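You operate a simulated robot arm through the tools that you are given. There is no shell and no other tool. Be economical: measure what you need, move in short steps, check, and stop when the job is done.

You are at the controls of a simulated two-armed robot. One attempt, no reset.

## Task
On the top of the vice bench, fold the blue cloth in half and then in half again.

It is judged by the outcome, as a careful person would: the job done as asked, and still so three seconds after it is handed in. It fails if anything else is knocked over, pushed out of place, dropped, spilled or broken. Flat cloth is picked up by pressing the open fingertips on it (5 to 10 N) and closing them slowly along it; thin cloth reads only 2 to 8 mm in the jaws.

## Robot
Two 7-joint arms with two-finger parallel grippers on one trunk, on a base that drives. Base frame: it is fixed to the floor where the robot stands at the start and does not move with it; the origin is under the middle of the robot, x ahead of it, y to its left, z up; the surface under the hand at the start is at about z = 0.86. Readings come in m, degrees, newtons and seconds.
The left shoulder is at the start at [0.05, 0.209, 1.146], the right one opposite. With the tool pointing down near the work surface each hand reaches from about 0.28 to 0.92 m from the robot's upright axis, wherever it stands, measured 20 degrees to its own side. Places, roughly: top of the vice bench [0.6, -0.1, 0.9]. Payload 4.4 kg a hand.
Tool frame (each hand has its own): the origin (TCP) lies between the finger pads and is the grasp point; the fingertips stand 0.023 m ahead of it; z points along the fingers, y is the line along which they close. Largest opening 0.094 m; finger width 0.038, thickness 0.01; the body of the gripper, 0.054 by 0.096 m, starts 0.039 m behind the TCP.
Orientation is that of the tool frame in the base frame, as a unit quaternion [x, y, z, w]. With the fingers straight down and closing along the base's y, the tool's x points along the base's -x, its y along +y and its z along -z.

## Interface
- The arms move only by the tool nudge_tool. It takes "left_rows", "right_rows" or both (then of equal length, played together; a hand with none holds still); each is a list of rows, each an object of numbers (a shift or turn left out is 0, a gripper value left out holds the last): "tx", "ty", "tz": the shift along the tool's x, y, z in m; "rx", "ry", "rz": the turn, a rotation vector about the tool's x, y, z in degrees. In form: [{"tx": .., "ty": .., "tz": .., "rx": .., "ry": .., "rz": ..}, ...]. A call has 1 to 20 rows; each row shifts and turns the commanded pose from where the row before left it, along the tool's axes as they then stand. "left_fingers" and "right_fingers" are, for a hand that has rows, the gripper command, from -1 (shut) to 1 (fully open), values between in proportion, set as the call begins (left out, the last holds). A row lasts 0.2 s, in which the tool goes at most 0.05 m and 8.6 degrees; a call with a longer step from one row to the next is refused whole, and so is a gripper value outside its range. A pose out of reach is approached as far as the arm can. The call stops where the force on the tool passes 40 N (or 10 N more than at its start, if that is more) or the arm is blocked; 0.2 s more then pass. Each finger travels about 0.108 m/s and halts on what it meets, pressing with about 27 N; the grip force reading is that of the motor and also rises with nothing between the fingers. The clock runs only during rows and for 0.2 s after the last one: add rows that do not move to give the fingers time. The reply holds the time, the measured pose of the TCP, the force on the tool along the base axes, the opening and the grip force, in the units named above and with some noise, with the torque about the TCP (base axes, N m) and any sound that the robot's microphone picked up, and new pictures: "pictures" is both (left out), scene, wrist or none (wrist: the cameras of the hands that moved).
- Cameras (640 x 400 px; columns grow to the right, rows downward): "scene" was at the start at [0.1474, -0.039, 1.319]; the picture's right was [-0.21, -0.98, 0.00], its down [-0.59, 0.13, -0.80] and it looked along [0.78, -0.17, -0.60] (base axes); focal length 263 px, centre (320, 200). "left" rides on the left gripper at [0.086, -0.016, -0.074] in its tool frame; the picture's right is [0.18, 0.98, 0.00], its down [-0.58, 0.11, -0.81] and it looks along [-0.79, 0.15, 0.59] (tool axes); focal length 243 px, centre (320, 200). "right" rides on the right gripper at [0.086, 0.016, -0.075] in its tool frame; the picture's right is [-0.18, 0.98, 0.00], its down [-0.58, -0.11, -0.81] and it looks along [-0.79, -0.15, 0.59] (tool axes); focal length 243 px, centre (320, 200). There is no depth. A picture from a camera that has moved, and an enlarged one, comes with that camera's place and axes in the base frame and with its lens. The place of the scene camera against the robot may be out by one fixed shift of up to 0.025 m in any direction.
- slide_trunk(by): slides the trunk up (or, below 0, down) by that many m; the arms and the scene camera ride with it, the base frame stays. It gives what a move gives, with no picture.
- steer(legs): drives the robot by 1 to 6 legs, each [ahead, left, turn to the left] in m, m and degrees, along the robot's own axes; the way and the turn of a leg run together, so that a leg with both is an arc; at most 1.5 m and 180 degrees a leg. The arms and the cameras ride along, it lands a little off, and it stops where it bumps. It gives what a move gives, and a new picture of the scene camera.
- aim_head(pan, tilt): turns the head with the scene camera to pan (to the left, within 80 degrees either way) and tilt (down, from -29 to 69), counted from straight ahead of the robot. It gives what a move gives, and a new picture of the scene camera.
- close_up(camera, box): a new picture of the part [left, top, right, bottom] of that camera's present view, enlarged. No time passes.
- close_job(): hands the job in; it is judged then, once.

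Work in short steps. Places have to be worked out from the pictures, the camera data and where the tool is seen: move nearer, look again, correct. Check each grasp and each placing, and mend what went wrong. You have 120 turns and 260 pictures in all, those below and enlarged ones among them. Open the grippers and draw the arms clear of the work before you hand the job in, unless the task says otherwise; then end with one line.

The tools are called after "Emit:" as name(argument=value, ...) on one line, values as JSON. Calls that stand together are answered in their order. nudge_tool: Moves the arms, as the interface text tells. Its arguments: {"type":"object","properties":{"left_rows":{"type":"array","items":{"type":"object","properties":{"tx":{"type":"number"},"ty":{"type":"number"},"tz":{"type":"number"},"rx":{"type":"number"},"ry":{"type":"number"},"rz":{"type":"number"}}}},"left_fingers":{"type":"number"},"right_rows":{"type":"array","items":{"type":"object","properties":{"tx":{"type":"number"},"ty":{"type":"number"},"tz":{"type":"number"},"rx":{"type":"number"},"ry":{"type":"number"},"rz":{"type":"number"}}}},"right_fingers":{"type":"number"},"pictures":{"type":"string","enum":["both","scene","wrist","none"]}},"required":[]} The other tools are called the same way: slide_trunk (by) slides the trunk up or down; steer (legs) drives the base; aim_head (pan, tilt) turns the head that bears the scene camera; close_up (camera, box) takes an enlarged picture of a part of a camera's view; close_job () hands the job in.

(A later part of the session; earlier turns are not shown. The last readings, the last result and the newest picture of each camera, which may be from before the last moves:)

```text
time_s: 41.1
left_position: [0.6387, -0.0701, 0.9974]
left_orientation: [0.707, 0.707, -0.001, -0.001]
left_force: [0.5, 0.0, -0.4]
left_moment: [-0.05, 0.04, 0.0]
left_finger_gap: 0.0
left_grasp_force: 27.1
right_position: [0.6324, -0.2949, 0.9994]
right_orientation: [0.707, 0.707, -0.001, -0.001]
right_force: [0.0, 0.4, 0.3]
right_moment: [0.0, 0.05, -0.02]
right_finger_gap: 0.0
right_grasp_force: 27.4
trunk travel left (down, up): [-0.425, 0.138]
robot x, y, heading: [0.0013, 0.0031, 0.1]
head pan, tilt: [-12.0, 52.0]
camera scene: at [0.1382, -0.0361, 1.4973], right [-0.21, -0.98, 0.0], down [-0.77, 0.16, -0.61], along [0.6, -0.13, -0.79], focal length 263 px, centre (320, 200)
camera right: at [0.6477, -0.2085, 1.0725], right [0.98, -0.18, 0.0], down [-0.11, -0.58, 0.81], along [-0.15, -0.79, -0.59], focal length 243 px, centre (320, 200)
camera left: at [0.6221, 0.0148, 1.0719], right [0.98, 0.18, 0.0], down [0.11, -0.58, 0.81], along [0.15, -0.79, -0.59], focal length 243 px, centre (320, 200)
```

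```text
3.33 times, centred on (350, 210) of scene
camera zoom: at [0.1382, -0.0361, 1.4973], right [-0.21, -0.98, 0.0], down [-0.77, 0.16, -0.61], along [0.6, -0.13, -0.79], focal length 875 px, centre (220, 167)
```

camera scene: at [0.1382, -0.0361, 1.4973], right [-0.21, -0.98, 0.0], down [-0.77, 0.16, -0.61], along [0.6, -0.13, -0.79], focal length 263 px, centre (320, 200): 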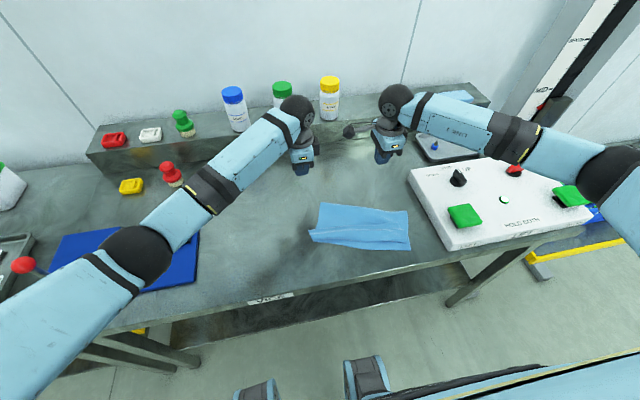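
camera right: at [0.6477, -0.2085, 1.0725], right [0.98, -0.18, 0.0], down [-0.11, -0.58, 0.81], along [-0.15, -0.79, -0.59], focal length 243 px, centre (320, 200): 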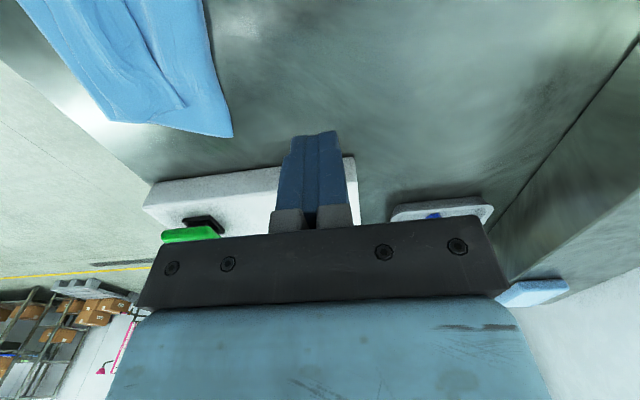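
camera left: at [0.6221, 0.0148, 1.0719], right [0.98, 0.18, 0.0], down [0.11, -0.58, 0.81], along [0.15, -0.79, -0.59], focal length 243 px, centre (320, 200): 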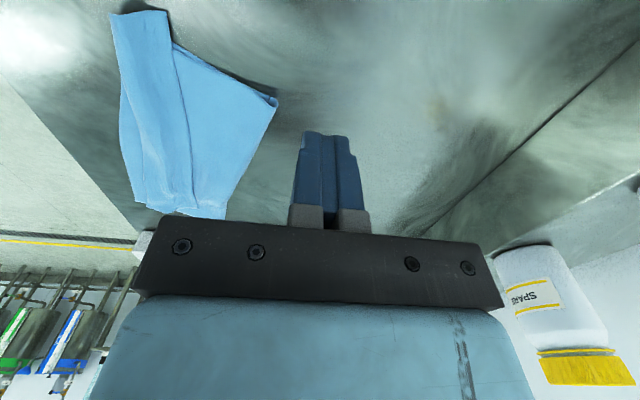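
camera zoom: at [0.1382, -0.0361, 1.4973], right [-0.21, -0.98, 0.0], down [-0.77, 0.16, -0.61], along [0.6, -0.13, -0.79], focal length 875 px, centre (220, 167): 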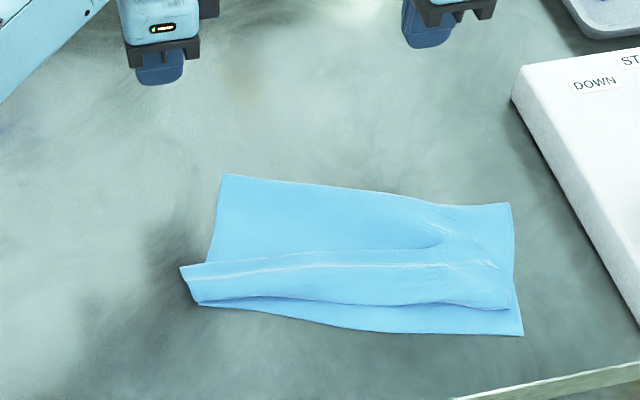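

The hem stays flipped and the cloth is turned ~19°. Better approach: pick up the cloth along its midline (2.9 cm from the folded edge on the top layer) and lift so both halves hang and the hem falls open, then lay it down sideways. Position and yaw the hands for that.

Emit:
nudge_tool(left_rows=[{"tx": -0.0155, "ty": -0.0165, "tz": 0.0168}, {"tx": -0.0155, "ty": -0.0165, "tz": 0.0168}, {"tx": -0.0155, "ty": -0.0165, "tz": 0.0168}, {"tx": -0.0155, "ty": -0.0165, "tz": 0.0168}, {"rz": 6.5}, {"rz": 6.5}, {"rz": 6.5}, {}], right_rows=[{"tx": -0.0065, "ty": -0.031, "tz": 0.0172}, {"tx": -0.0065, "ty": -0.031, "tz": 0.0172}, {"tx": -0.0065, "ty": -0.031, "tz": 0.0172}, {"tx": -0.0065, "ty": -0.031, "tz": 0.0172}, {"rz": 6.5}, {"rz": 6.5}, {"rz": 6.5}, {}], left_fingers=-0.23, right_fingers=-0.23, pictures="both")

Emit:
close_up(camera="scene", box=[260, 150, 440, 270])

```text
time_s: 42.9
left_position: [0.5712, -0.1303, 0.9314]
left_orientation: [0.817, 0.576, 0.0, 0.001]
left_force: [-0.2, 0.1, 0.2]
left_moment: [0.0, 0.0, 0.04]
left_finger_gap: 0.0362
left_grasp_force: 0.1
right_position: [0.5075, -0.3227, 0.9322]
right_orientation: [0.817, 0.577, 0.0, 0.001]
right_force: [-0.1, 0.5, -0.1]
right_moment: [0.0, 0.01, 0.0]
right_finger_gap: 0.0363
right_grasp_force: 0.0
trunk travel left (down, up): [-0.425, 0.138]
robot x, y, heading: [0.0006, -0.0018, -0.1]
head pan, tilt: [-12.0, 52.0]
camera scene: at [0.1358, -0.0363, 1.4977], right [-0.21, -0.98, 0.0], down [-0.77, 0.16, -0.62], along [0.6, -0.13, -0.79], focal length 263 px, centre (320, 200)
camera right: at [0.5507, -0.247, 1.0063], right [0.86, -0.5, 0.0], down [-0.3, -0.51, 0.81], along [-0.41, -0.7, -0.59], focal length 243 px, centre (320, 200)
camera left: at [0.5845, -0.0453, 1.0071], right [0.99, -0.16, 0.0], down [-0.09, -0.58, 0.81], along [-0.13, -0.8, -0.59], focal length 243 px, centre (320, 200)
```

scene: 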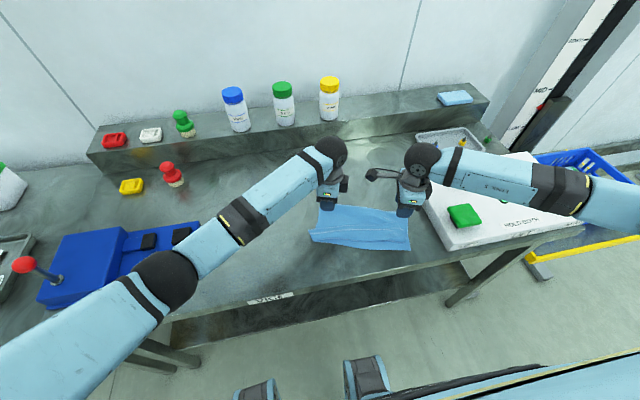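
right: 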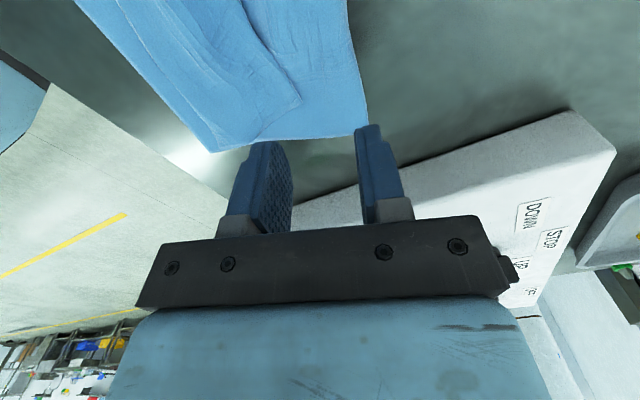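
left: 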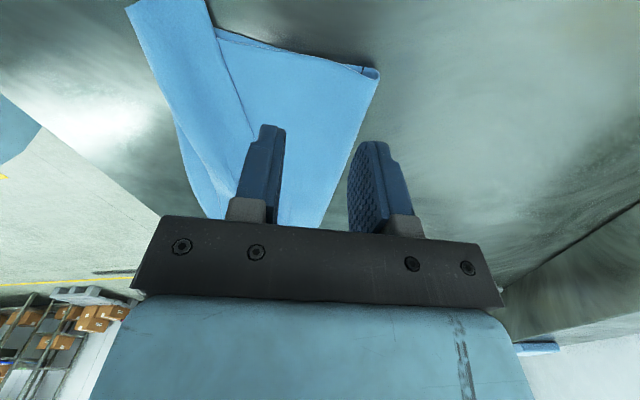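

```text
3.33 times, centred on (350, 210) of scene
camera zoom: at [0.1358, -0.0363, 1.4977], right [-0.21, -0.98, 0.0], down [-0.77, 0.16, -0.62], along [0.6, -0.13, -0.79], focal length 875 px, centre (220, 167)
```

zoom: 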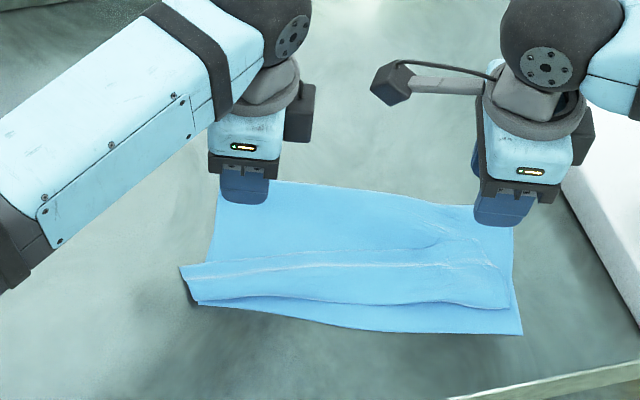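

Geometry confirmed: pads straddle the midline ~2.7 cm from the folded edge. Descend to contact.

Emit:
nudge_tool(left_rows=[{"tx": -0.005, "tz": 0.015}, {"tz": 0.015}, {"tz": 0.01}, {"tz": 0.003}, {}], right_rows=[{"tz": 0.015}, {"tz": 0.015}, {"tz": 0.01}, {"tz": 0.003}, {}], pictures="none")

```text
time_s: 44.1
left_position: [0.5691, -0.1356, 0.8886]
left_orientation: [0.817, 0.577, 0.0, 0.0]
left_force: [-0.3, 0.0, 0.4]
left_moment: [-0.01, 0.02, -0.03]
left_finger_gap: 0.036
left_grasp_force: 0.1
right_position: [0.5077, -0.3233, 0.8901]
right_orientation: [0.816, 0.577, 0.0, 0.001]
right_force: [0.8, -0.8, 0.4]
right_moment: [-0.05, 0.02, -0.01]
right_finger_gap: 0.0359
right_grasp_force: 0.0
trunk travel left (down, up): [-0.425, 0.138]
robot x, y, heading: [-0.0036, 0.0025, -0.1]
head pan, tilt: [-12.0, 52.0]
```

Emit:
nudge_tool(left_rows=[{"tz": 0.002}, {"tz": 0.0015}, {}, {}], right_rows=[{"tz": 0.002}, {"tz": 0.002}, {}, {}], pictures="none")

```text
time_s: 45.1
left_position: [0.569, -0.1355, 0.8869]
left_orientation: [0.816, 0.577, 0.001, 0.001]
left_force: [-0.5, -0.4, 0.6]
left_moment: [0.05, -0.02, 0.0]
left_finger_gap: 0.0363
left_grasp_force: 0.1
right_position: [0.5072, -0.3231, 0.8856]
right_orientation: [0.816, 0.578, 0.0, 0.001]
right_force: [0.4, -0.8, 8.6]
right_moment: [0.06, 0.21, 0.02]
right_finger_gap: 0.036
right_grasp_force: 0.1
trunk travel left (down, up): [-0.425, 0.138]
robot x, y, heading: [0.0041, 0.0005, 0.0]
head pan, tilt: [-12.0, 52.0]
```

Right is at 8.6 N; left needs slightly more.

Emit:
nudge_tool(left_rows=[{"tz": 0.0018}, {}, {}], pictures="none")

```text
time_s: 45.9
left_position: [0.5682, -0.1352, 0.8859]
left_orientation: [0.816, 0.578, -0.001, 0.001]
left_force: [2.8, -0.3, 10.7]
left_moment: [0.13, -0.1, -0.06]
left_finger_gap: 0.036
left_grasp_force: 0.0
right_position: [0.5057, -0.3219, 0.8858]
right_orientation: [0.816, 0.578, 0.0, 0.001]
right_force: [1.8, -0.8, 8.2]
right_moment: [0.05, 0.13, 0.03]
right_finger_gap: 0.0353
right_grasp_force: 0.0
trunk travel left (down, up): [-0.425, 0.138]
robot x, y, heading: [0.0007, 0.0001, -0.0]
head pan, tilt: [-12.0, 52.0]
```

Both pressed well; close in stages.

Emit:
nudge_tool(left_rows=[{}, {}], right_rows=[{}, {}], left_fingers=-0.5, right_fingers=-0.5, pictures="none")

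Emit:
nudge_tool(left_rows=[{}, {}], right_rows=[{}, {}], left_fingers=-0.75, right_fingers=-0.75, pictures="none")

Emit:
nudge_tool(left_rows=[{}, {}, {}], right_rows=[{}, {}, {}], left_fingers=-1, right_fingers=-1, pictures="wrist")

```text
time_s: 46.5
left_position: [0.5671, -0.1363, 0.8856]
left_orientation: [0.817, 0.577, 0.001, 0.001]
left_force: [-2.2, 0.9, 13.9]
left_moment: [0.18, 0.0, 0.05]
left_finger_gap: 0.0224
left_grasp_force: 0.0
right_position: [0.5071, -0.3224, 0.8846]
right_orientation: [0.816, 0.578, 0.001, 0.001]
right_force: [0.3, 0.3, 5.3]
right_moment: [0.02, 0.07, -0.01]
right_finger_gap: 0.0232
right_grasp_force: 0.1
trunk travel left (down, up): [-0.425, 0.138]
robot x, y, heading: [-0.0012, -0.0009, -0.3]
head pan, tilt: [-12.0, 52.0]
```

```text
time_s: 47.1
left_position: [0.5678, -0.1353, 0.8848]
left_orientation: [0.817, 0.577, 0.0, 0.0]
left_force: [-0.7, -0.4, 13.7]
left_moment: [0.17, -0.07, 0.01]
left_finger_gap: 0.01
left_grasp_force: 0.0
right_position: [0.5072, -0.3231, 0.8856]
right_orientation: [0.817, 0.577, 0.001, 0.002]
right_force: [0.3, 1.0, 5.0]
right_moment: [0.03, 0.06, 0.0]
right_finger_gap: 0.0114
right_grasp_force: 0.1
trunk travel left (down, up): [-0.425, 0.138]
robot x, y, heading: [-0.0025, -0.0015, -0.1]
head pan, tilt: [-12.0, 52.0]
```

```text
time_s: 47.9
left_position: [0.5676, -0.1339, 0.8867]
left_orientation: [0.817, 0.576, 0.001, 0.001]
left_force: [-1.9, -0.4, 14.0]
left_moment: [0.1, -0.01, 0.04]
left_finger_gap: 0.0025
left_grasp_force: 27.2
right_position: [0.5072, -0.3219, 0.8866]
right_orientation: [0.816, 0.578, 0.001, 0.001]
right_force: [0.7, 0.6, 4.2]
right_moment: [0.04, 0.01, 0.01]
right_finger_gap: 0.0023
right_grasp_force: 27.1
trunk travel left (down, up): [-0.425, 0.138]
robot x, y, heading: [-0.0023, -0.0008, 0.1]
head pan, tilt: [-12.0, 52.0]
camera right: at [0.5491, -0.2471, 0.9603], right [0.87, -0.5, 0.0], down [-0.3, -0.51, 0.81], along [-0.4, -0.7, -0.59], focal length 243 px, centre (320, 200)
camera left: at [0.5809, -0.0497, 0.9601], right [0.99, -0.15, 0.0], down [-0.09, -0.58, 0.81], along [-0.12, -0.8, -0.59], focal length 243 px, centre (320, 200)
```

right: 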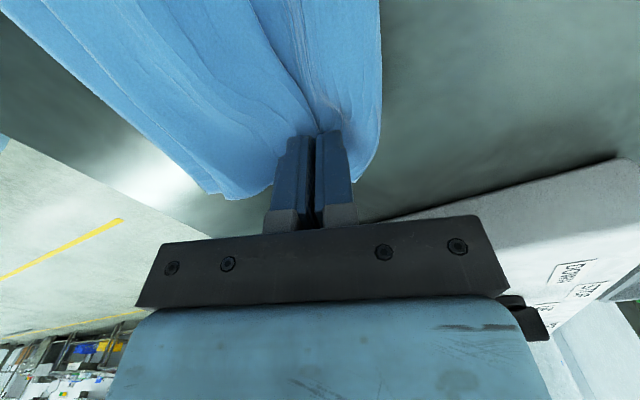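
left: 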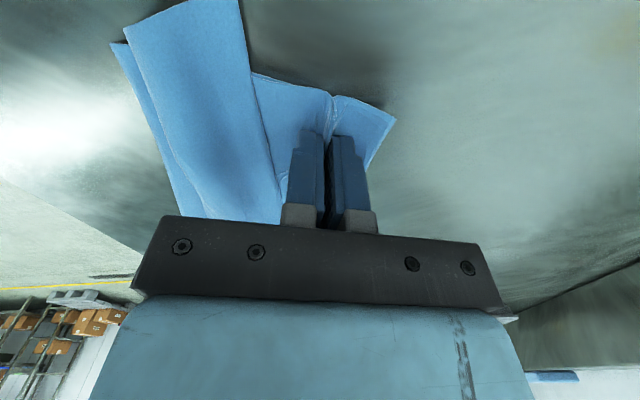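

Both hold a single-layer ridge at the midline. Lift straight up ~21 cm so both halves hang free.

Emit:
nudge_tool(left_rows=[{"tz": -0.02}, {"tz": -0.025}, {"tz": -0.03}, {"tz": -0.03}, {"tz": -0.03}, {"tz": -0.03}, {"tz": -0.03}, {"tz": -0.02}, {}, {}, {}], right_rows=[{"tz": -0.02}, {"tz": -0.025}, {"tz": -0.03}, {"tz": -0.03}, {"tz": -0.03}, {"tz": -0.03}, {"tz": -0.03}, {"tz": -0.02}, {}, {}, {}], pictures="both")

Emit:
close_up(camera="scene", box=[240, 130, 460, 290])

```text
time_s: 50.3
left_position: [0.57, -0.1357, 1.0986]
left_orientation: [0.816, 0.577, 0.0, 0.0]
left_force: [-0.9, -0.3, 0.1]
left_moment: [-0.01, 0.0, 0.04]
left_finger_gap: 0.0026
left_grasp_force: 27.3
right_position: [0.5054, -0.3221, 1.1]
right_orientation: [0.817, 0.577, 0.0, -0.001]
right_force: [-0.1, 0.6, 0.3]
right_moment: [0.01, 0.01, 0.0]
right_finger_gap: 0.0019
right_grasp_force: 26.8
trunk travel left (down, up): [-0.425, 0.138]
robot x, y, heading: [0.0004, 0.0023, -0.1]
head pan, tilt: [-12.0, 52.0]
camera scene: at [0.1359, -0.0363, 1.4976], right [-0.21, -0.98, 0.0], down [-0.77, 0.16, -0.62], along [0.6, -0.13, -0.79], focal length 263 px, centre (320, 200)
camera right: at [0.5479, -0.2462, 1.1737], right [0.87, -0.5, 0.0], down [-0.3, -0.51, 0.81], along [-0.4, -0.7, -0.59], focal length 243 px, centre (320, 200)
camera left: at [0.5834, -0.0505, 1.1729], right [0.99, -0.15, 0.0], down [-0.09, -0.58, 0.81], along [-0.12, -0.8, -0.59], focal length 243 px, centre (320, 200)
```

scene: 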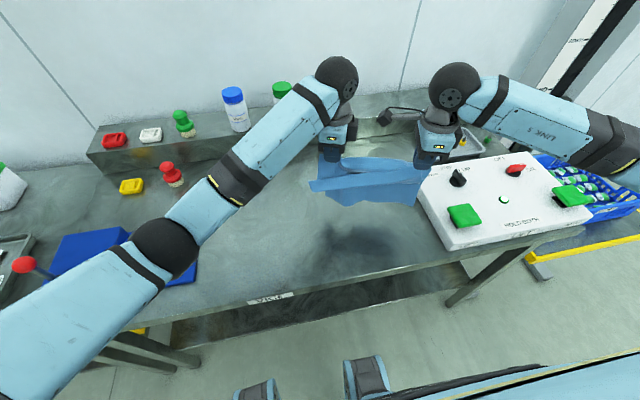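
right: 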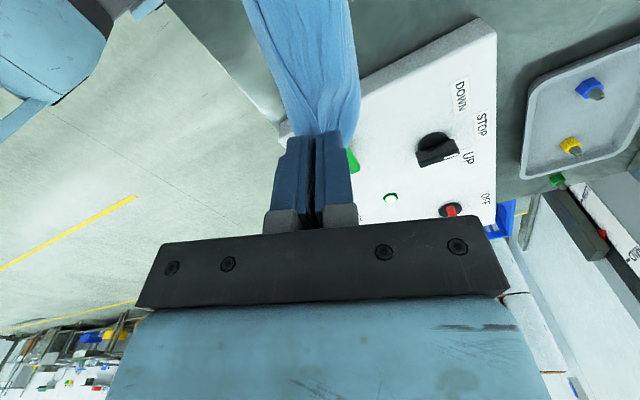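
left: 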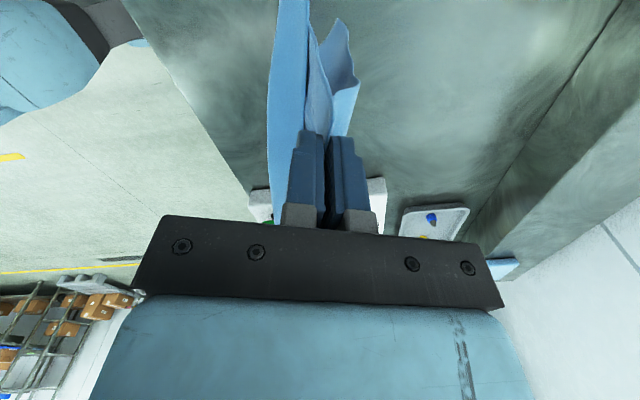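

```text
2.50 times, centred on (350, 210) of scene
camera zoom: at [0.1359, -0.0363, 1.4976], right [-0.21, -0.98, 0.0], down [-0.77, 0.16, -0.62], along [0.6, -0.13, -0.79], focal length 656 px, centre (245, 175)
```

zoom: 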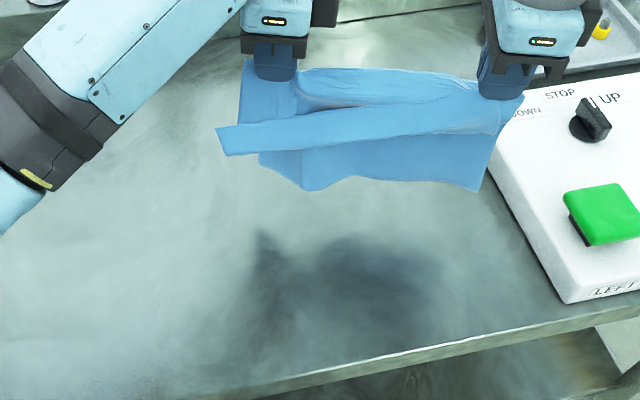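

The cloth hangs, but the hem still runs up into the right gripper. Look closer at the cloth and at the panel knob.

Emit:
close_up(camera="scene", box=[310, 130, 460, 220])

Emit:
close_up(camera="left", box=[220, 0, 420, 140])

Emit:
close_up(camera="right", box=[220, 0, 520, 220])

```text
4.27 times, centred on (385, 175) of scene
camera zoom: at [0.1359, -0.0363, 1.4976], right [-0.21, -0.98, 0.0], down [-0.77, 0.16, -0.62], along [0.6, -0.13, -0.79], focal length 1120 px, centre (43, 307)
```

zoom: 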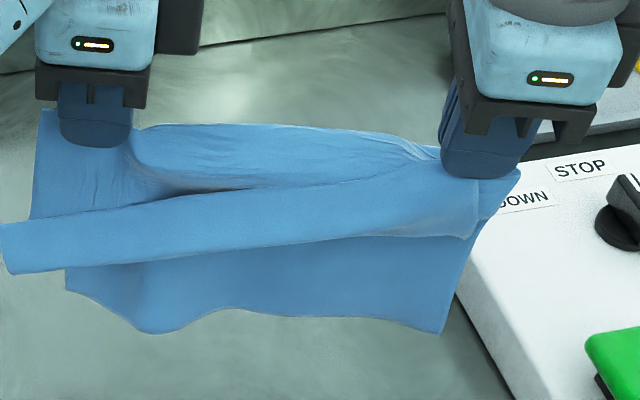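

```text
2.86 times, centred on (320, 70) of left
camera zoom: at [0.5834, -0.0505, 1.1729], right [0.99, -0.15, 0.0], down [-0.09, -0.58, 0.81], along [-0.12, -0.8, -0.59], focal length 693 px, centre (320, 571)
```

zoom: 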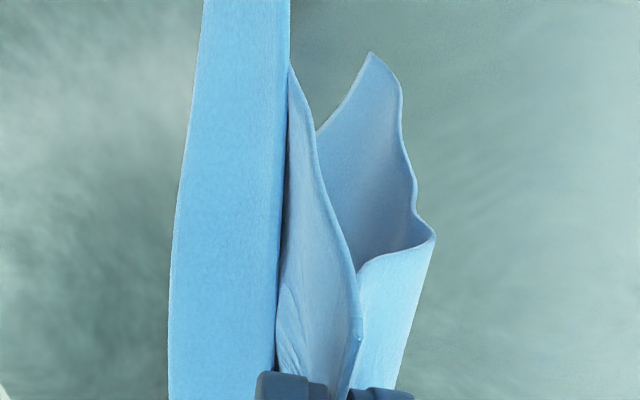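

```text
1.82 times, centred on (370, 110) of right
camera zoom: at [0.5479, -0.2462, 1.1737], right [0.87, -0.5, 0.0], down [-0.3, -0.51, 0.81], along [-0.4, -0.7, -0.59], focal length 441 px, centre (229, 364)
```

zoom: 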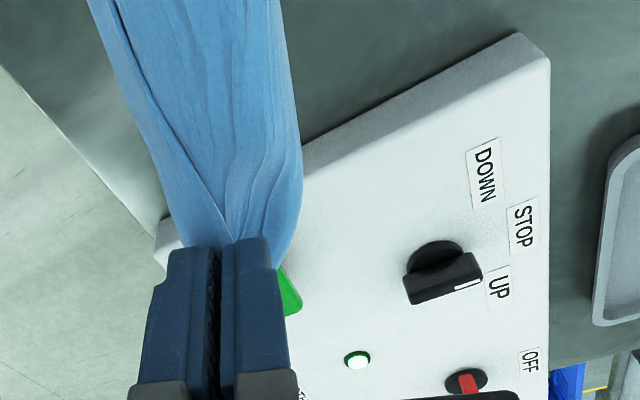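

Right gripper has the hem's corner pinched along with the midline. I'll square up the yaw, lay the cloth down moving away from me, then regrip so the corner is freed.

Emit:
nudge_tool(left_rows=[{"tx": 0.0094, "ty": -0.0034}, {"tx": 0.0094, "ty": -0.0034}, {"tx": 0.0094, "ty": -0.0034}, {"rz": -6.5}, {"rz": -6.5}, {"rz": -6.5}, {"tz": 0.027}, {"tz": 0.027}, {"tz": 0.02, "ty": 0.018}, {"tz": 0.02, "ty": 0.018}, {"tz": 0.02, "ty": 0.018}, {"tz": 0.02, "ty": 0.018}, {"tz": 0.02, "ty": 0.018}, {"tz": 0.02, "ty": 0.018}, {"tz": 0.016, "ty": 0.018}, {}], right_rows=[{"tx": 0.0135, "ty": 0.018}, {"tx": 0.0135, "ty": 0.018}, {"tx": 0.0135, "ty": 0.018}, {"rz": -6.5}, {"rz": -6.5}, {"rz": -6.5}, {"tz": 0.027}, {"tz": 0.027}, {"tz": 0.02, "ty": 0.018}, {"tz": 0.02, "ty": 0.018}, {"tz": 0.02, "ty": 0.018}, {"tz": 0.02, "ty": 0.018}, {"tz": 0.02, "ty": 0.018}, {"tz": 0.02, "ty": 0.018}, {"tz": 0.016, "ty": 0.018}, {}], pictures="both")

Emit:
close_up(camera="scene", box=[250, 120, 450, 260])

```text
time_s: 53.7
left_position: [0.6937, -0.1052, 0.9095]
left_orientation: [0.707, 0.707, 0.001, 0.0]
left_force: [-0.5, -0.6, -0.6]
left_moment: [-0.05, 0.04, -0.02]
left_finger_gap: 0.0024
left_grasp_force: 27.7
right_position: [0.6969, -0.3021, 0.9103]
right_orientation: [0.707, 0.707, 0.002, 0.001]
right_force: [0.2, 1.4, 0.9]
right_moment: [0.03, 0.0, -0.02]
right_finger_gap: 0.0018
right_grasp_force: 27.7
trunk travel left (down, up): [-0.425, 0.138]
robot x, y, heading: [0.0021, -0.0004, -0.3]
head pan, tilt: [-12.0, 52.0]
camera scene: at [0.135, -0.036, 1.4978], right [-0.21, -0.98, 0.0], down [-0.77, 0.16, -0.62], along [0.6, -0.13, -0.79], focal length 263 px, centre (320, 200)
camera right: at [0.7112, -0.2164, 0.9841], right [0.98, -0.18, 0.0], down [-0.11, -0.58, 0.81], along [-0.15, -0.79, -0.59], focal length 243 px, centre (320, 200)
camera left: at [0.6775, -0.0191, 0.9847], right [0.98, 0.18, 0.0], down [0.11, -0.58, 0.81], along [0.15, -0.79, -0.59], focal length 243 px, centre (320, 200)
```

scene: 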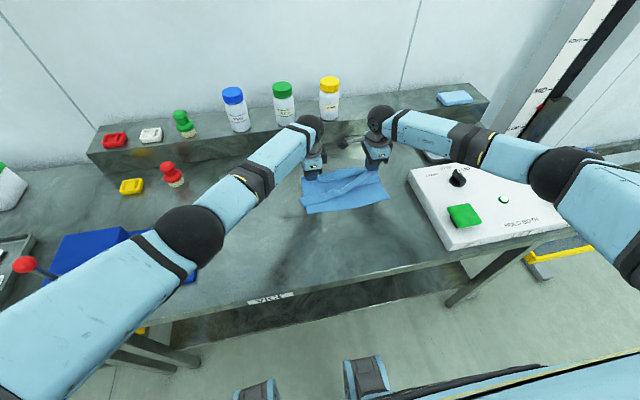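
right: 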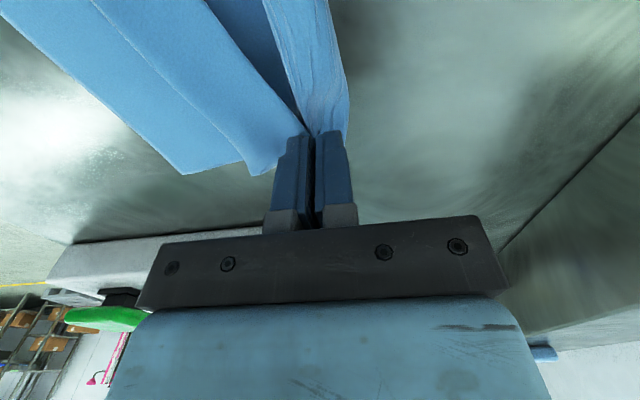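
left: 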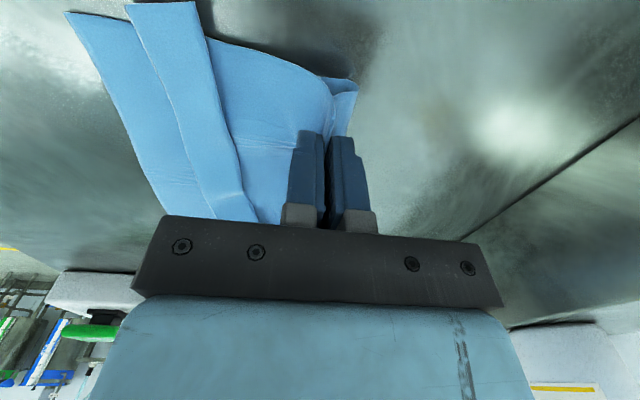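

```text
2.86 times, centred on (350, 190) of scene
camera zoom: at [0.135, -0.036, 1.4978], right [-0.21, -0.98, 0.0], down [-0.77, 0.16, -0.62], along [0.6, -0.13, -0.79], focal length 750 px, centre (234, 229)
```

zoom: 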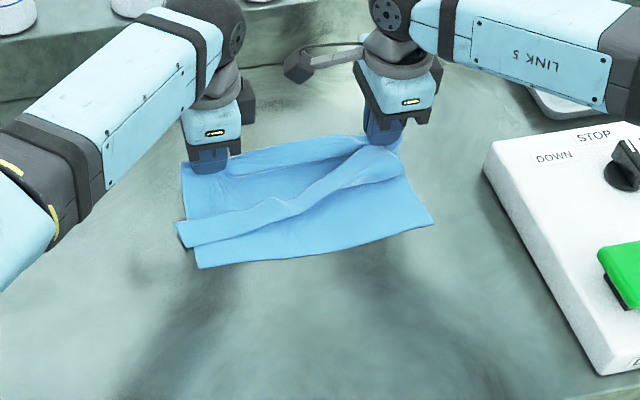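

Laid out square. Lower the right hand to the table, open it and lift it to see what it was holding; left keeps hold.

Emit:
nudge_tool(right_rows=[{"tz": 0.01}, {"tz": 0.01}, {}], pictures="none")

Emit:
nudge_tool(right_rows=[{}, {}, {"tz": -0.02}, {"tz": -0.03}, {"tz": -0.03}, {"tz": -0.03}, {}], right_fingers=-0.3, pictures="both")

Emit:
close_up(camera="scene", box=[250, 120, 450, 260])

```text
time_s: 54.5
left_position: [0.6946, -0.1038, 0.9104]
left_orientation: [0.707, 0.707, 0.0, 0.0]
left_force: [-0.3, -3.0, -0.7]
left_moment: [-0.03, 0.01, -0.03]
left_finger_gap: 0.0025
left_grasp_force: 27.2
right_position: [0.6963, -0.3032, 0.8901]
right_orientation: [0.707, 0.707, 0.0, 0.0]
right_force: [-0.5, 3.5, 2.4]
right_moment: [0.12, 0.01, 0.01]
right_finger_gap: 0.002
right_grasp_force: 27.3
trunk travel left (down, up): [-0.425, 0.138]
robot x, y, heading: [0.0005, 0.0007, -0.1]
head pan, tilt: [-12.0, 52.0]
```

```text
time_s: 56.1
left_position: [0.6954, -0.1034, 0.9099]
left_orientation: [0.707, 0.707, -0.001, 0.0]
left_force: [0.3, 0.8, 0.6]
left_moment: [0.01, 0.02, -0.06]
left_finger_gap: 0.0025
left_grasp_force: 27.0
right_position: [0.6962, -0.303, 0.9991]
right_orientation: [0.707, 0.707, -0.001, 0.0]
right_force: [0.1, 0.0, -0.3]
right_moment: [-0.01, -0.02, -0.01]
right_finger_gap: 0.0329
right_grasp_force: 0.1
trunk travel left (down, up): [-0.425, 0.138]
robot x, y, heading: [-0.0031, -0.0008, 0.1]
head pan, tilt: [-12.0, 52.0]
camera scene: at [0.1362, -0.0366, 1.4976], right [-0.21, -0.98, 0.0], down [-0.77, 0.16, -0.62], along [0.6, -0.13, -0.79], focal length 263 px, centre (320, 200)
camera right: at [0.7123, -0.2175, 1.0736], right [0.98, -0.18, 0.0], down [-0.11, -0.58, 0.81], along [-0.15, -0.79, -0.59], focal length 243 px, centre (320, 200)
```

scene: 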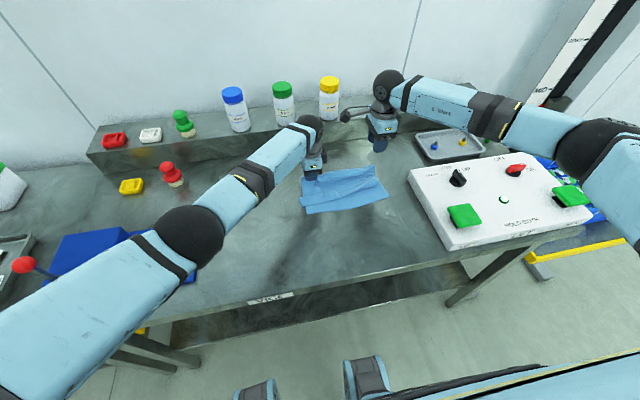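
right: 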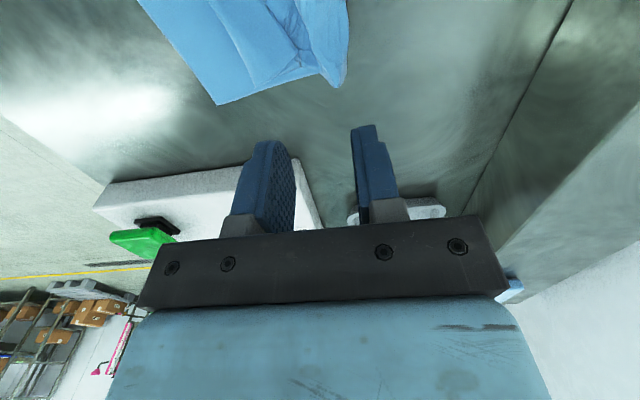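

```text
2.86 times, centred on (350, 190) of scene
camera zoom: at [0.1362, -0.0366, 1.4976], right [-0.21, -0.98, 0.0], down [-0.77, 0.16, -0.62], along [0.6, -0.13, -0.79], focal length 750 px, centre (234, 229)
```

zoom: 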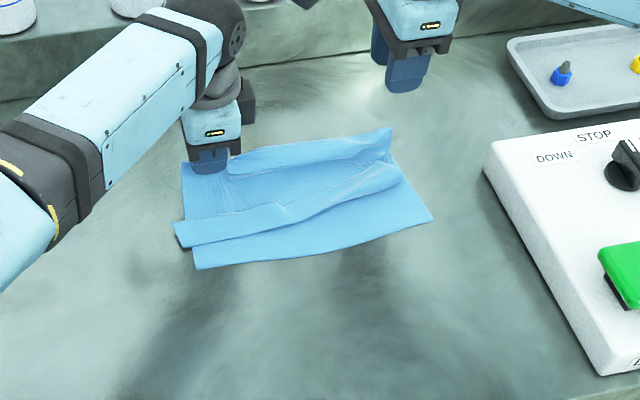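

The right corner is free but the hem is still folded. Cleanest reset: grip the hem (the far edge) at both ends, lift the whole cloth as a curtain and lay it flat. Release the left hand and back both up to see.

Emit:
nudge_tool(left_rows=[{"tz": 0.01}, {"tz": 0.008}, {}], pictures="none")

Emit:
nudge_tool(left_rows=[{}, {}, {"tz": -0.02}, {"tz": -0.03}, {"tz": -0.03, "ty": -0.02}, {"tz": -0.02, "ty": -0.03, "tx": 0.02}, {}], right_rows=[{}, {}, {"ty": -0.02}, {"ty": -0.02}, {"ty": -0.02}, {"ty": -0.02}, {}], left_fingers=-0.23, right_fingers=-0.23, pictures="both")

Emit:
close_up(camera="scene", box=[270, 140, 420, 235])

```text
time_s: 56.9
left_position: [0.6943, -0.1036, 0.89]
left_orientation: [0.707, 0.707, -0.001, 0.001]
left_force: [0.3, 0.9, 0.9]
left_moment: [-0.04, -0.02, -0.02]
left_finger_gap: 0.0023
left_grasp_force: 27.2
right_position: [0.697, -0.302, 0.9993]
right_orientation: [0.707, 0.707, 0.001, 0.001]
right_force: [0.0, -0.3, 0.4]
right_moment: [-0.03, -0.01, 0.05]
right_finger_gap: 0.0329
right_grasp_force: 0.0
trunk travel left (down, up): [-0.425, 0.138]
robot x, y, heading: [0.0003, -0.0024, -0.1]
head pan, tilt: [-12.0, 52.0]
```

```text
time_s: 58.5
left_position: [0.6443, -0.0839, 0.9888]
left_orientation: [0.707, 0.707, 0.001, -0.001]
left_force: [0.9, -0.5, 0.4]
left_moment: [-0.01, -0.02, 0.0]
left_finger_gap: 0.0361
left_grasp_force: 0.1
right_position: [0.6194, -0.3033, 0.9993]
right_orientation: [0.708, 0.707, 0.0, 0.0]
right_force: [-0.1, -0.4, 0.1]
right_moment: [0.01, 0.02, 0.0]
right_finger_gap: 0.0361
right_grasp_force: 0.0
trunk travel left (down, up): [-0.425, 0.138]
robot x, y, heading: [0.0055, -0.0006, 0.1]
head pan, tilt: [-12.0, 52.0]
camera scene: at [0.1369, -0.0372, 1.4975], right [-0.21, -0.98, 0.0], down [-0.77, 0.16, -0.61], along [0.6, -0.13, -0.79], focal length 263 px, centre (320, 200)
camera right: at [0.6345, -0.2171, 1.0723], right [0.98, -0.18, 0.0], down [-0.11, -0.58, 0.81], along [-0.15, -0.79, -0.59], focal length 243 px, centre (320, 200)
camera left: at [0.6282, 0.0003, 1.0647], right [0.98, 0.18, 0.0], down [0.11, -0.58, 0.81], along [0.15, -0.79, -0.59], focal length 243 px, centre (320, 200)
```

scene: 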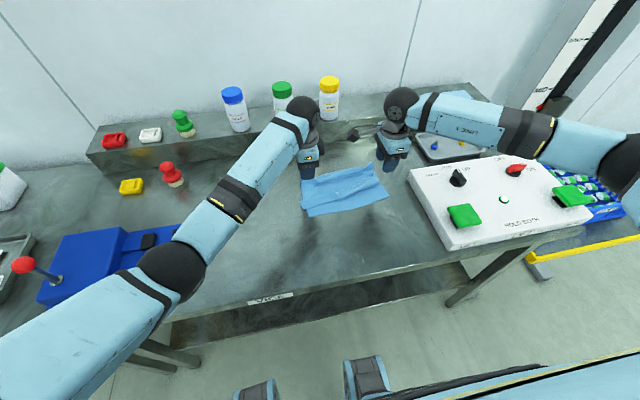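
right: 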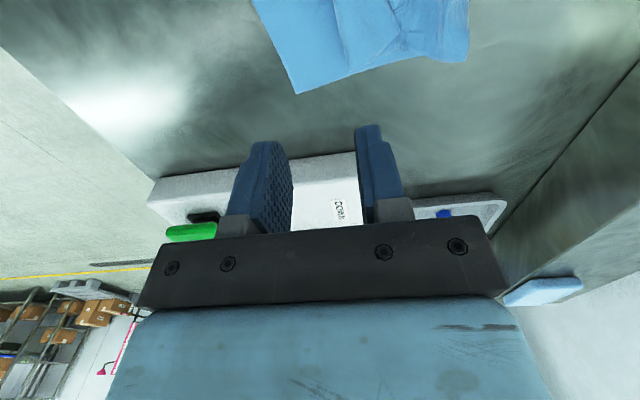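
left: 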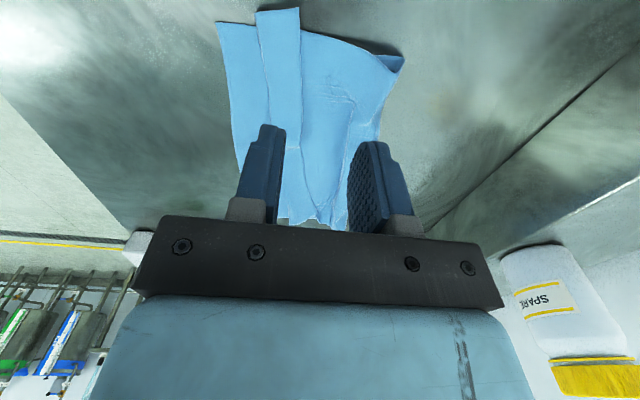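

```text
4.21 times, centred on (345, 188) of scene
camera zoom: at [0.1369, -0.0372, 1.4975], right [-0.21, -0.98, 0.0], down [-0.77, 0.16, -0.61], along [0.6, -0.13, -0.79], focal length 1106 px, centre (215, 253)
```

zoom: 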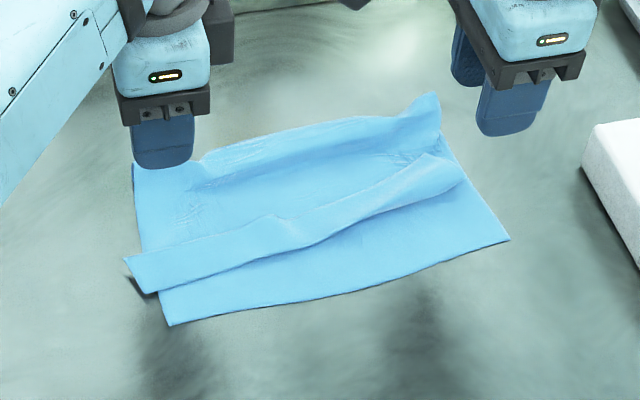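

Now the corner is free, so lifting along the midline again should let the hem fall open. Position the hands over the standing ridge, left (0.697, −0.105), right (0.715, −0.29).

Emit:
nudge_tool(left_rows=[{"ty": 0.0177, "tx": -0.007}, {"ty": 0.0177, "tx": -0.007, "tz": 0.01}, {"ty": 0.0177, "tx": -0.007, "tz": 0.025}, {"tz": 0.025}, {}], right_rows=[{"ty": 0.032, "tx": 0.0045}, {"ty": 0.032, "tx": 0.0045, "tz": 0.01}, {"ty": 0.032, "tx": 0.0045, "tz": 0.03}, {"tz": 0.03}, {}], pictures="wrist")

```text
time_s: 59.7
left_position: [0.6985, -0.1068, 0.9314]
left_orientation: [0.707, 0.707, 0.001, 0.0]
left_force: [0.2, 0.4, -1.0]
left_moment: [0.02, -0.02, 0.03]
left_finger_gap: 0.0363
left_grasp_force: 0.1
right_position: [0.7129, -0.2886, 0.9324]
right_orientation: [0.707, 0.707, 0.0, 0.0]
right_force: [0.4, 0.0, -0.1]
right_moment: [0.01, 0.0, -0.01]
right_finger_gap: 0.0363
right_grasp_force: 0.0
trunk travel left (down, up): [-0.425, 0.138]
robot x, y, heading: [0.0, 0.0006, 0.0]
head pan, tilt: [-12.0, 52.0]
camera right: at [0.7293, -0.2028, 1.0056], right [0.98, -0.18, 0.0], down [-0.11, -0.58, 0.81], along [-0.15, -0.79, -0.59], focal length 243 px, centre (320, 200)
camera left: at [0.6819, -0.0217, 1.0058], right [0.98, 0.18, 0.0], down [0.11, -0.58, 0.81], along [0.15, -0.79, -0.59], focal length 243 px, centre (320, 200)
```

right: 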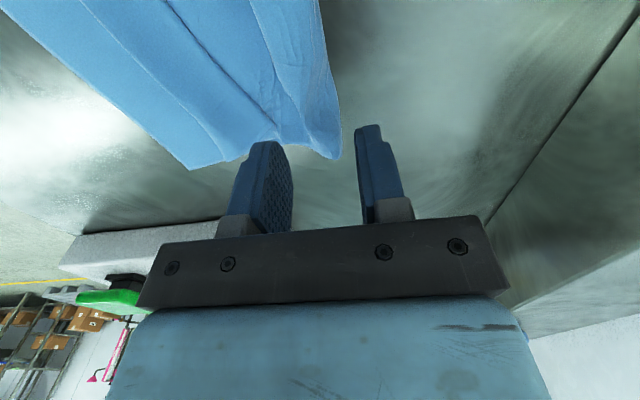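
left: 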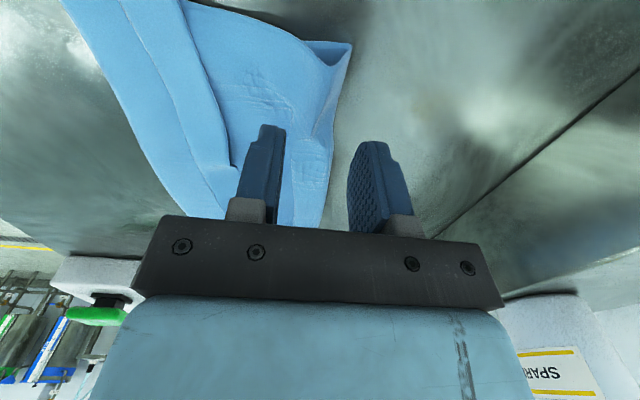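

Crest edge is at x≈0.709 (left) and 0.72 (right); shift both hands back so both pads land on cloth while avoiding the hem end, then descend.

Emit:
nudge_tool(left_rows=[{"ty": -0.0145}, {"tz": 0.014}, {"tz": 0.014}, {"tz": 0.012}, {"tz": 0.003}, {}], right_rows=[{"ty": -0.014}, {"tz": 0.014}, {"tz": 0.014}, {"tz": 0.012}, {"tz": 0.003}, {}], right_fingers=-0.3, pictures="wrist")

```text
time_s: 61.1
left_position: [0.6837, -0.1079, 0.8888]
left_orientation: [0.707, 0.707, -0.001, 0.0]
left_force: [-1.3, 0.8, 0.0]
left_moment: [0.0, -0.02, -0.02]
left_finger_gap: 0.0363
left_grasp_force: 0.0
right_position: [0.7011, -0.2894, 0.8864]
right_orientation: [0.707, 0.707, 0.0, -0.001]
right_force: [0.9, 0.1, 3.3]
right_moment: [0.0, 0.02, -0.01]
right_finger_gap: 0.0332
right_grasp_force: 0.5
trunk travel left (down, up): [-0.425, 0.138]
robot x, y, heading: [0.001, -0.004, -0.2]
head pan, tilt: [-12.0, 52.0]
camera right: at [0.7151, -0.2041, 0.9604], right [0.98, -0.18, 0.0], down [-0.11, -0.58, 0.81], along [-0.15, -0.79, -0.59], focal length 243 px, centre (320, 200)
camera left: at [0.6668, -0.0225, 0.9632], right [0.98, 0.18, 0.0], down [0.11, -0.58, 0.81], along [0.15, -0.79, -0.59], focal length 243 px, centre (320, 200)
```

right: 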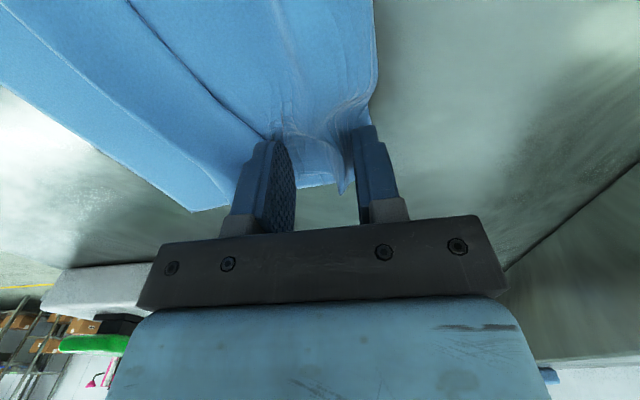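
left: 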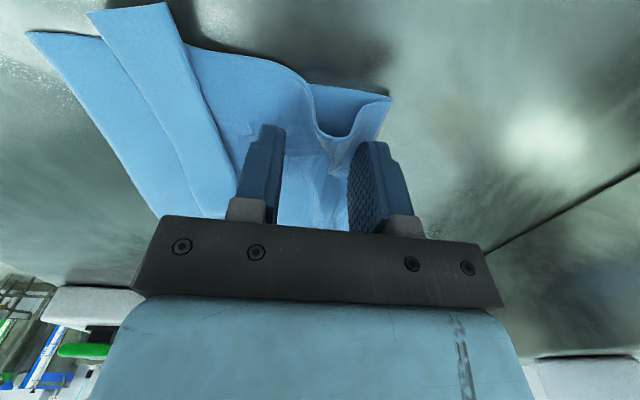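

Right pad sits just beside the hem end (not over it). Press to ~8 N and close in stages.

Emit:
nudge_tool(left_rows=[{"tz": 0.002}, {"tz": 0.002}, {}, {}], right_rows=[{"tz": 0.0007}, {}, {}, {}], pictures="none")

```text
time_s: 62.1
left_position: [0.6835, -0.1062, 0.8861]
left_orientation: [0.707, 0.707, 0.001, 0.001]
left_force: [0.6, 1.7, 7.5]
left_moment: [0.08, 0.03, 0.0]
left_finger_gap: 0.0361
left_grasp_force: 0.1
right_position: [0.6992, -0.2897, 0.8861]
right_orientation: [0.707, 0.707, 0.0, 0.001]
right_force: [0.9, -0.3, 2.8]
right_moment: [-0.01, 0.04, 0.03]
right_finger_gap: 0.0327
right_grasp_force: 0.1
trunk travel left (down, up): [-0.425, 0.138]
robot x, y, heading: [-0.0015, -0.0004, 0.0]
head pan, tilt: [-12.0, 52.0]
```

Emit:
nudge_tool(left_rows=[{}, {}, {}], right_rows=[{"tz": 0.0008}, {}, {}], left_fingers=-0.5, right_fingers=-0.5, pictures="none")

Emit:
nudge_tool(left_rows=[{}, {}], right_rows=[{}, {}], left_fingers=-0.75, right_fingers=-0.75, pictures="none")

Emit:
nudge_tool(left_rows=[{}, {}, {}], right_rows=[{}, {}, {}], left_fingers=-1, right_fingers=-1, pictures="wrist")

```text
time_s: 62.9
left_position: [0.6828, -0.1079, 0.8866]
left_orientation: [0.708, 0.707, 0.0, 0.0]
left_force: [0.2, -2.1, 8.2]
left_moment: [0.01, 0.01, 0.0]
left_finger_gap: 0.0226
left_grasp_force: 0.0
right_position: [0.7004, -0.2889, 0.8854]
right_orientation: [0.708, 0.707, 0.001, 0.001]
right_force: [1.8, 0.9, 4.9]
right_moment: [-0.01, 0.05, 0.01]
right_finger_gap: 0.0236
right_grasp_force: 0.0
trunk travel left (down, up): [-0.425, 0.138]
robot x, y, heading: [0.0033, -0.0004, 0.1]
head pan, tilt: [-12.0, 52.0]
```

```text
time_s: 63.5
left_position: [0.6826, -0.1068, 0.8853]
left_orientation: [0.707, 0.707, 0.0, 0.001]
left_force: [0.7, -1.8, 8.1]
left_moment: [0.01, 0.0, -0.02]
left_finger_gap: 0.0121
left_grasp_force: 0.5
right_position: [0.701, -0.2886, 0.8869]
right_orientation: [0.707, 0.707, 0.0, 0.001]
right_force: [0.7, 1.0, 6.0]
right_moment: [-0.07, -0.02, -0.01]
right_finger_gap: 0.012
right_grasp_force: 0.1
trunk travel left (down, up): [-0.425, 0.138]
robot x, y, heading: [0.0005, 0.003, 0.3]
head pan, tilt: [-12.0, 52.0]
```

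```text
time_s: 64.3
left_position: [0.6817, -0.1076, 0.8858]
left_orientation: [0.707, 0.707, 0.001, 0.001]
left_force: [1.2, -1.9, 6.0]
left_moment: [0.0, -0.06, 0.01]
left_finger_gap: 0.003
left_grasp_force: 27.5
right_position: [0.6984, -0.289, 0.8878]
right_orientation: [0.707, 0.708, 0.001, 0.001]
right_force: [-0.1, 2.9, 13.2]
right_moment: [-0.22, -0.1, -0.02]
right_finger_gap: 0.0054
right_grasp_force: 27.1
trunk travel left (down, up): [-0.425, 0.138]
robot x, y, heading: [-0.0038, -0.0002, -0.1]
head pan, tilt: [-12.0, 52.0]
camera right: at [0.7136, -0.2031, 0.9611], right [0.98, -0.18, 0.0], down [-0.11, -0.58, 0.81], along [-0.15, -0.79, -0.59], focal length 243 px, centre (320, 200)
camera left: at [0.6657, -0.0223, 0.9605], right [0.98, 0.18, 0.0], down [0.11, -0.58, 0.81], along [0.15, -0.79, -0.59], focal length 243 px, centre (320, 200)
```

right: 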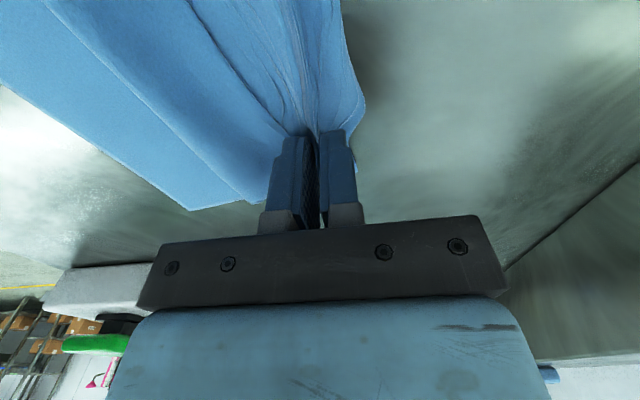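
left: 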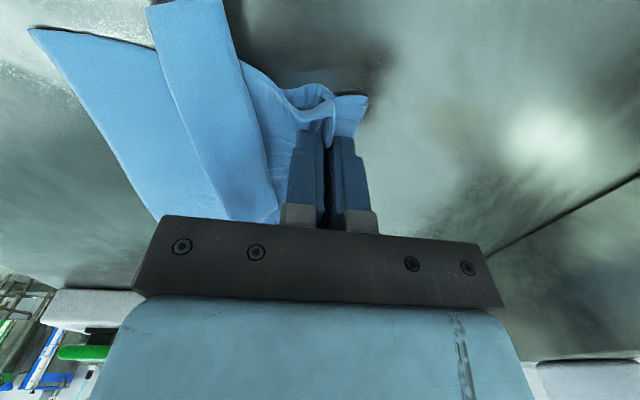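

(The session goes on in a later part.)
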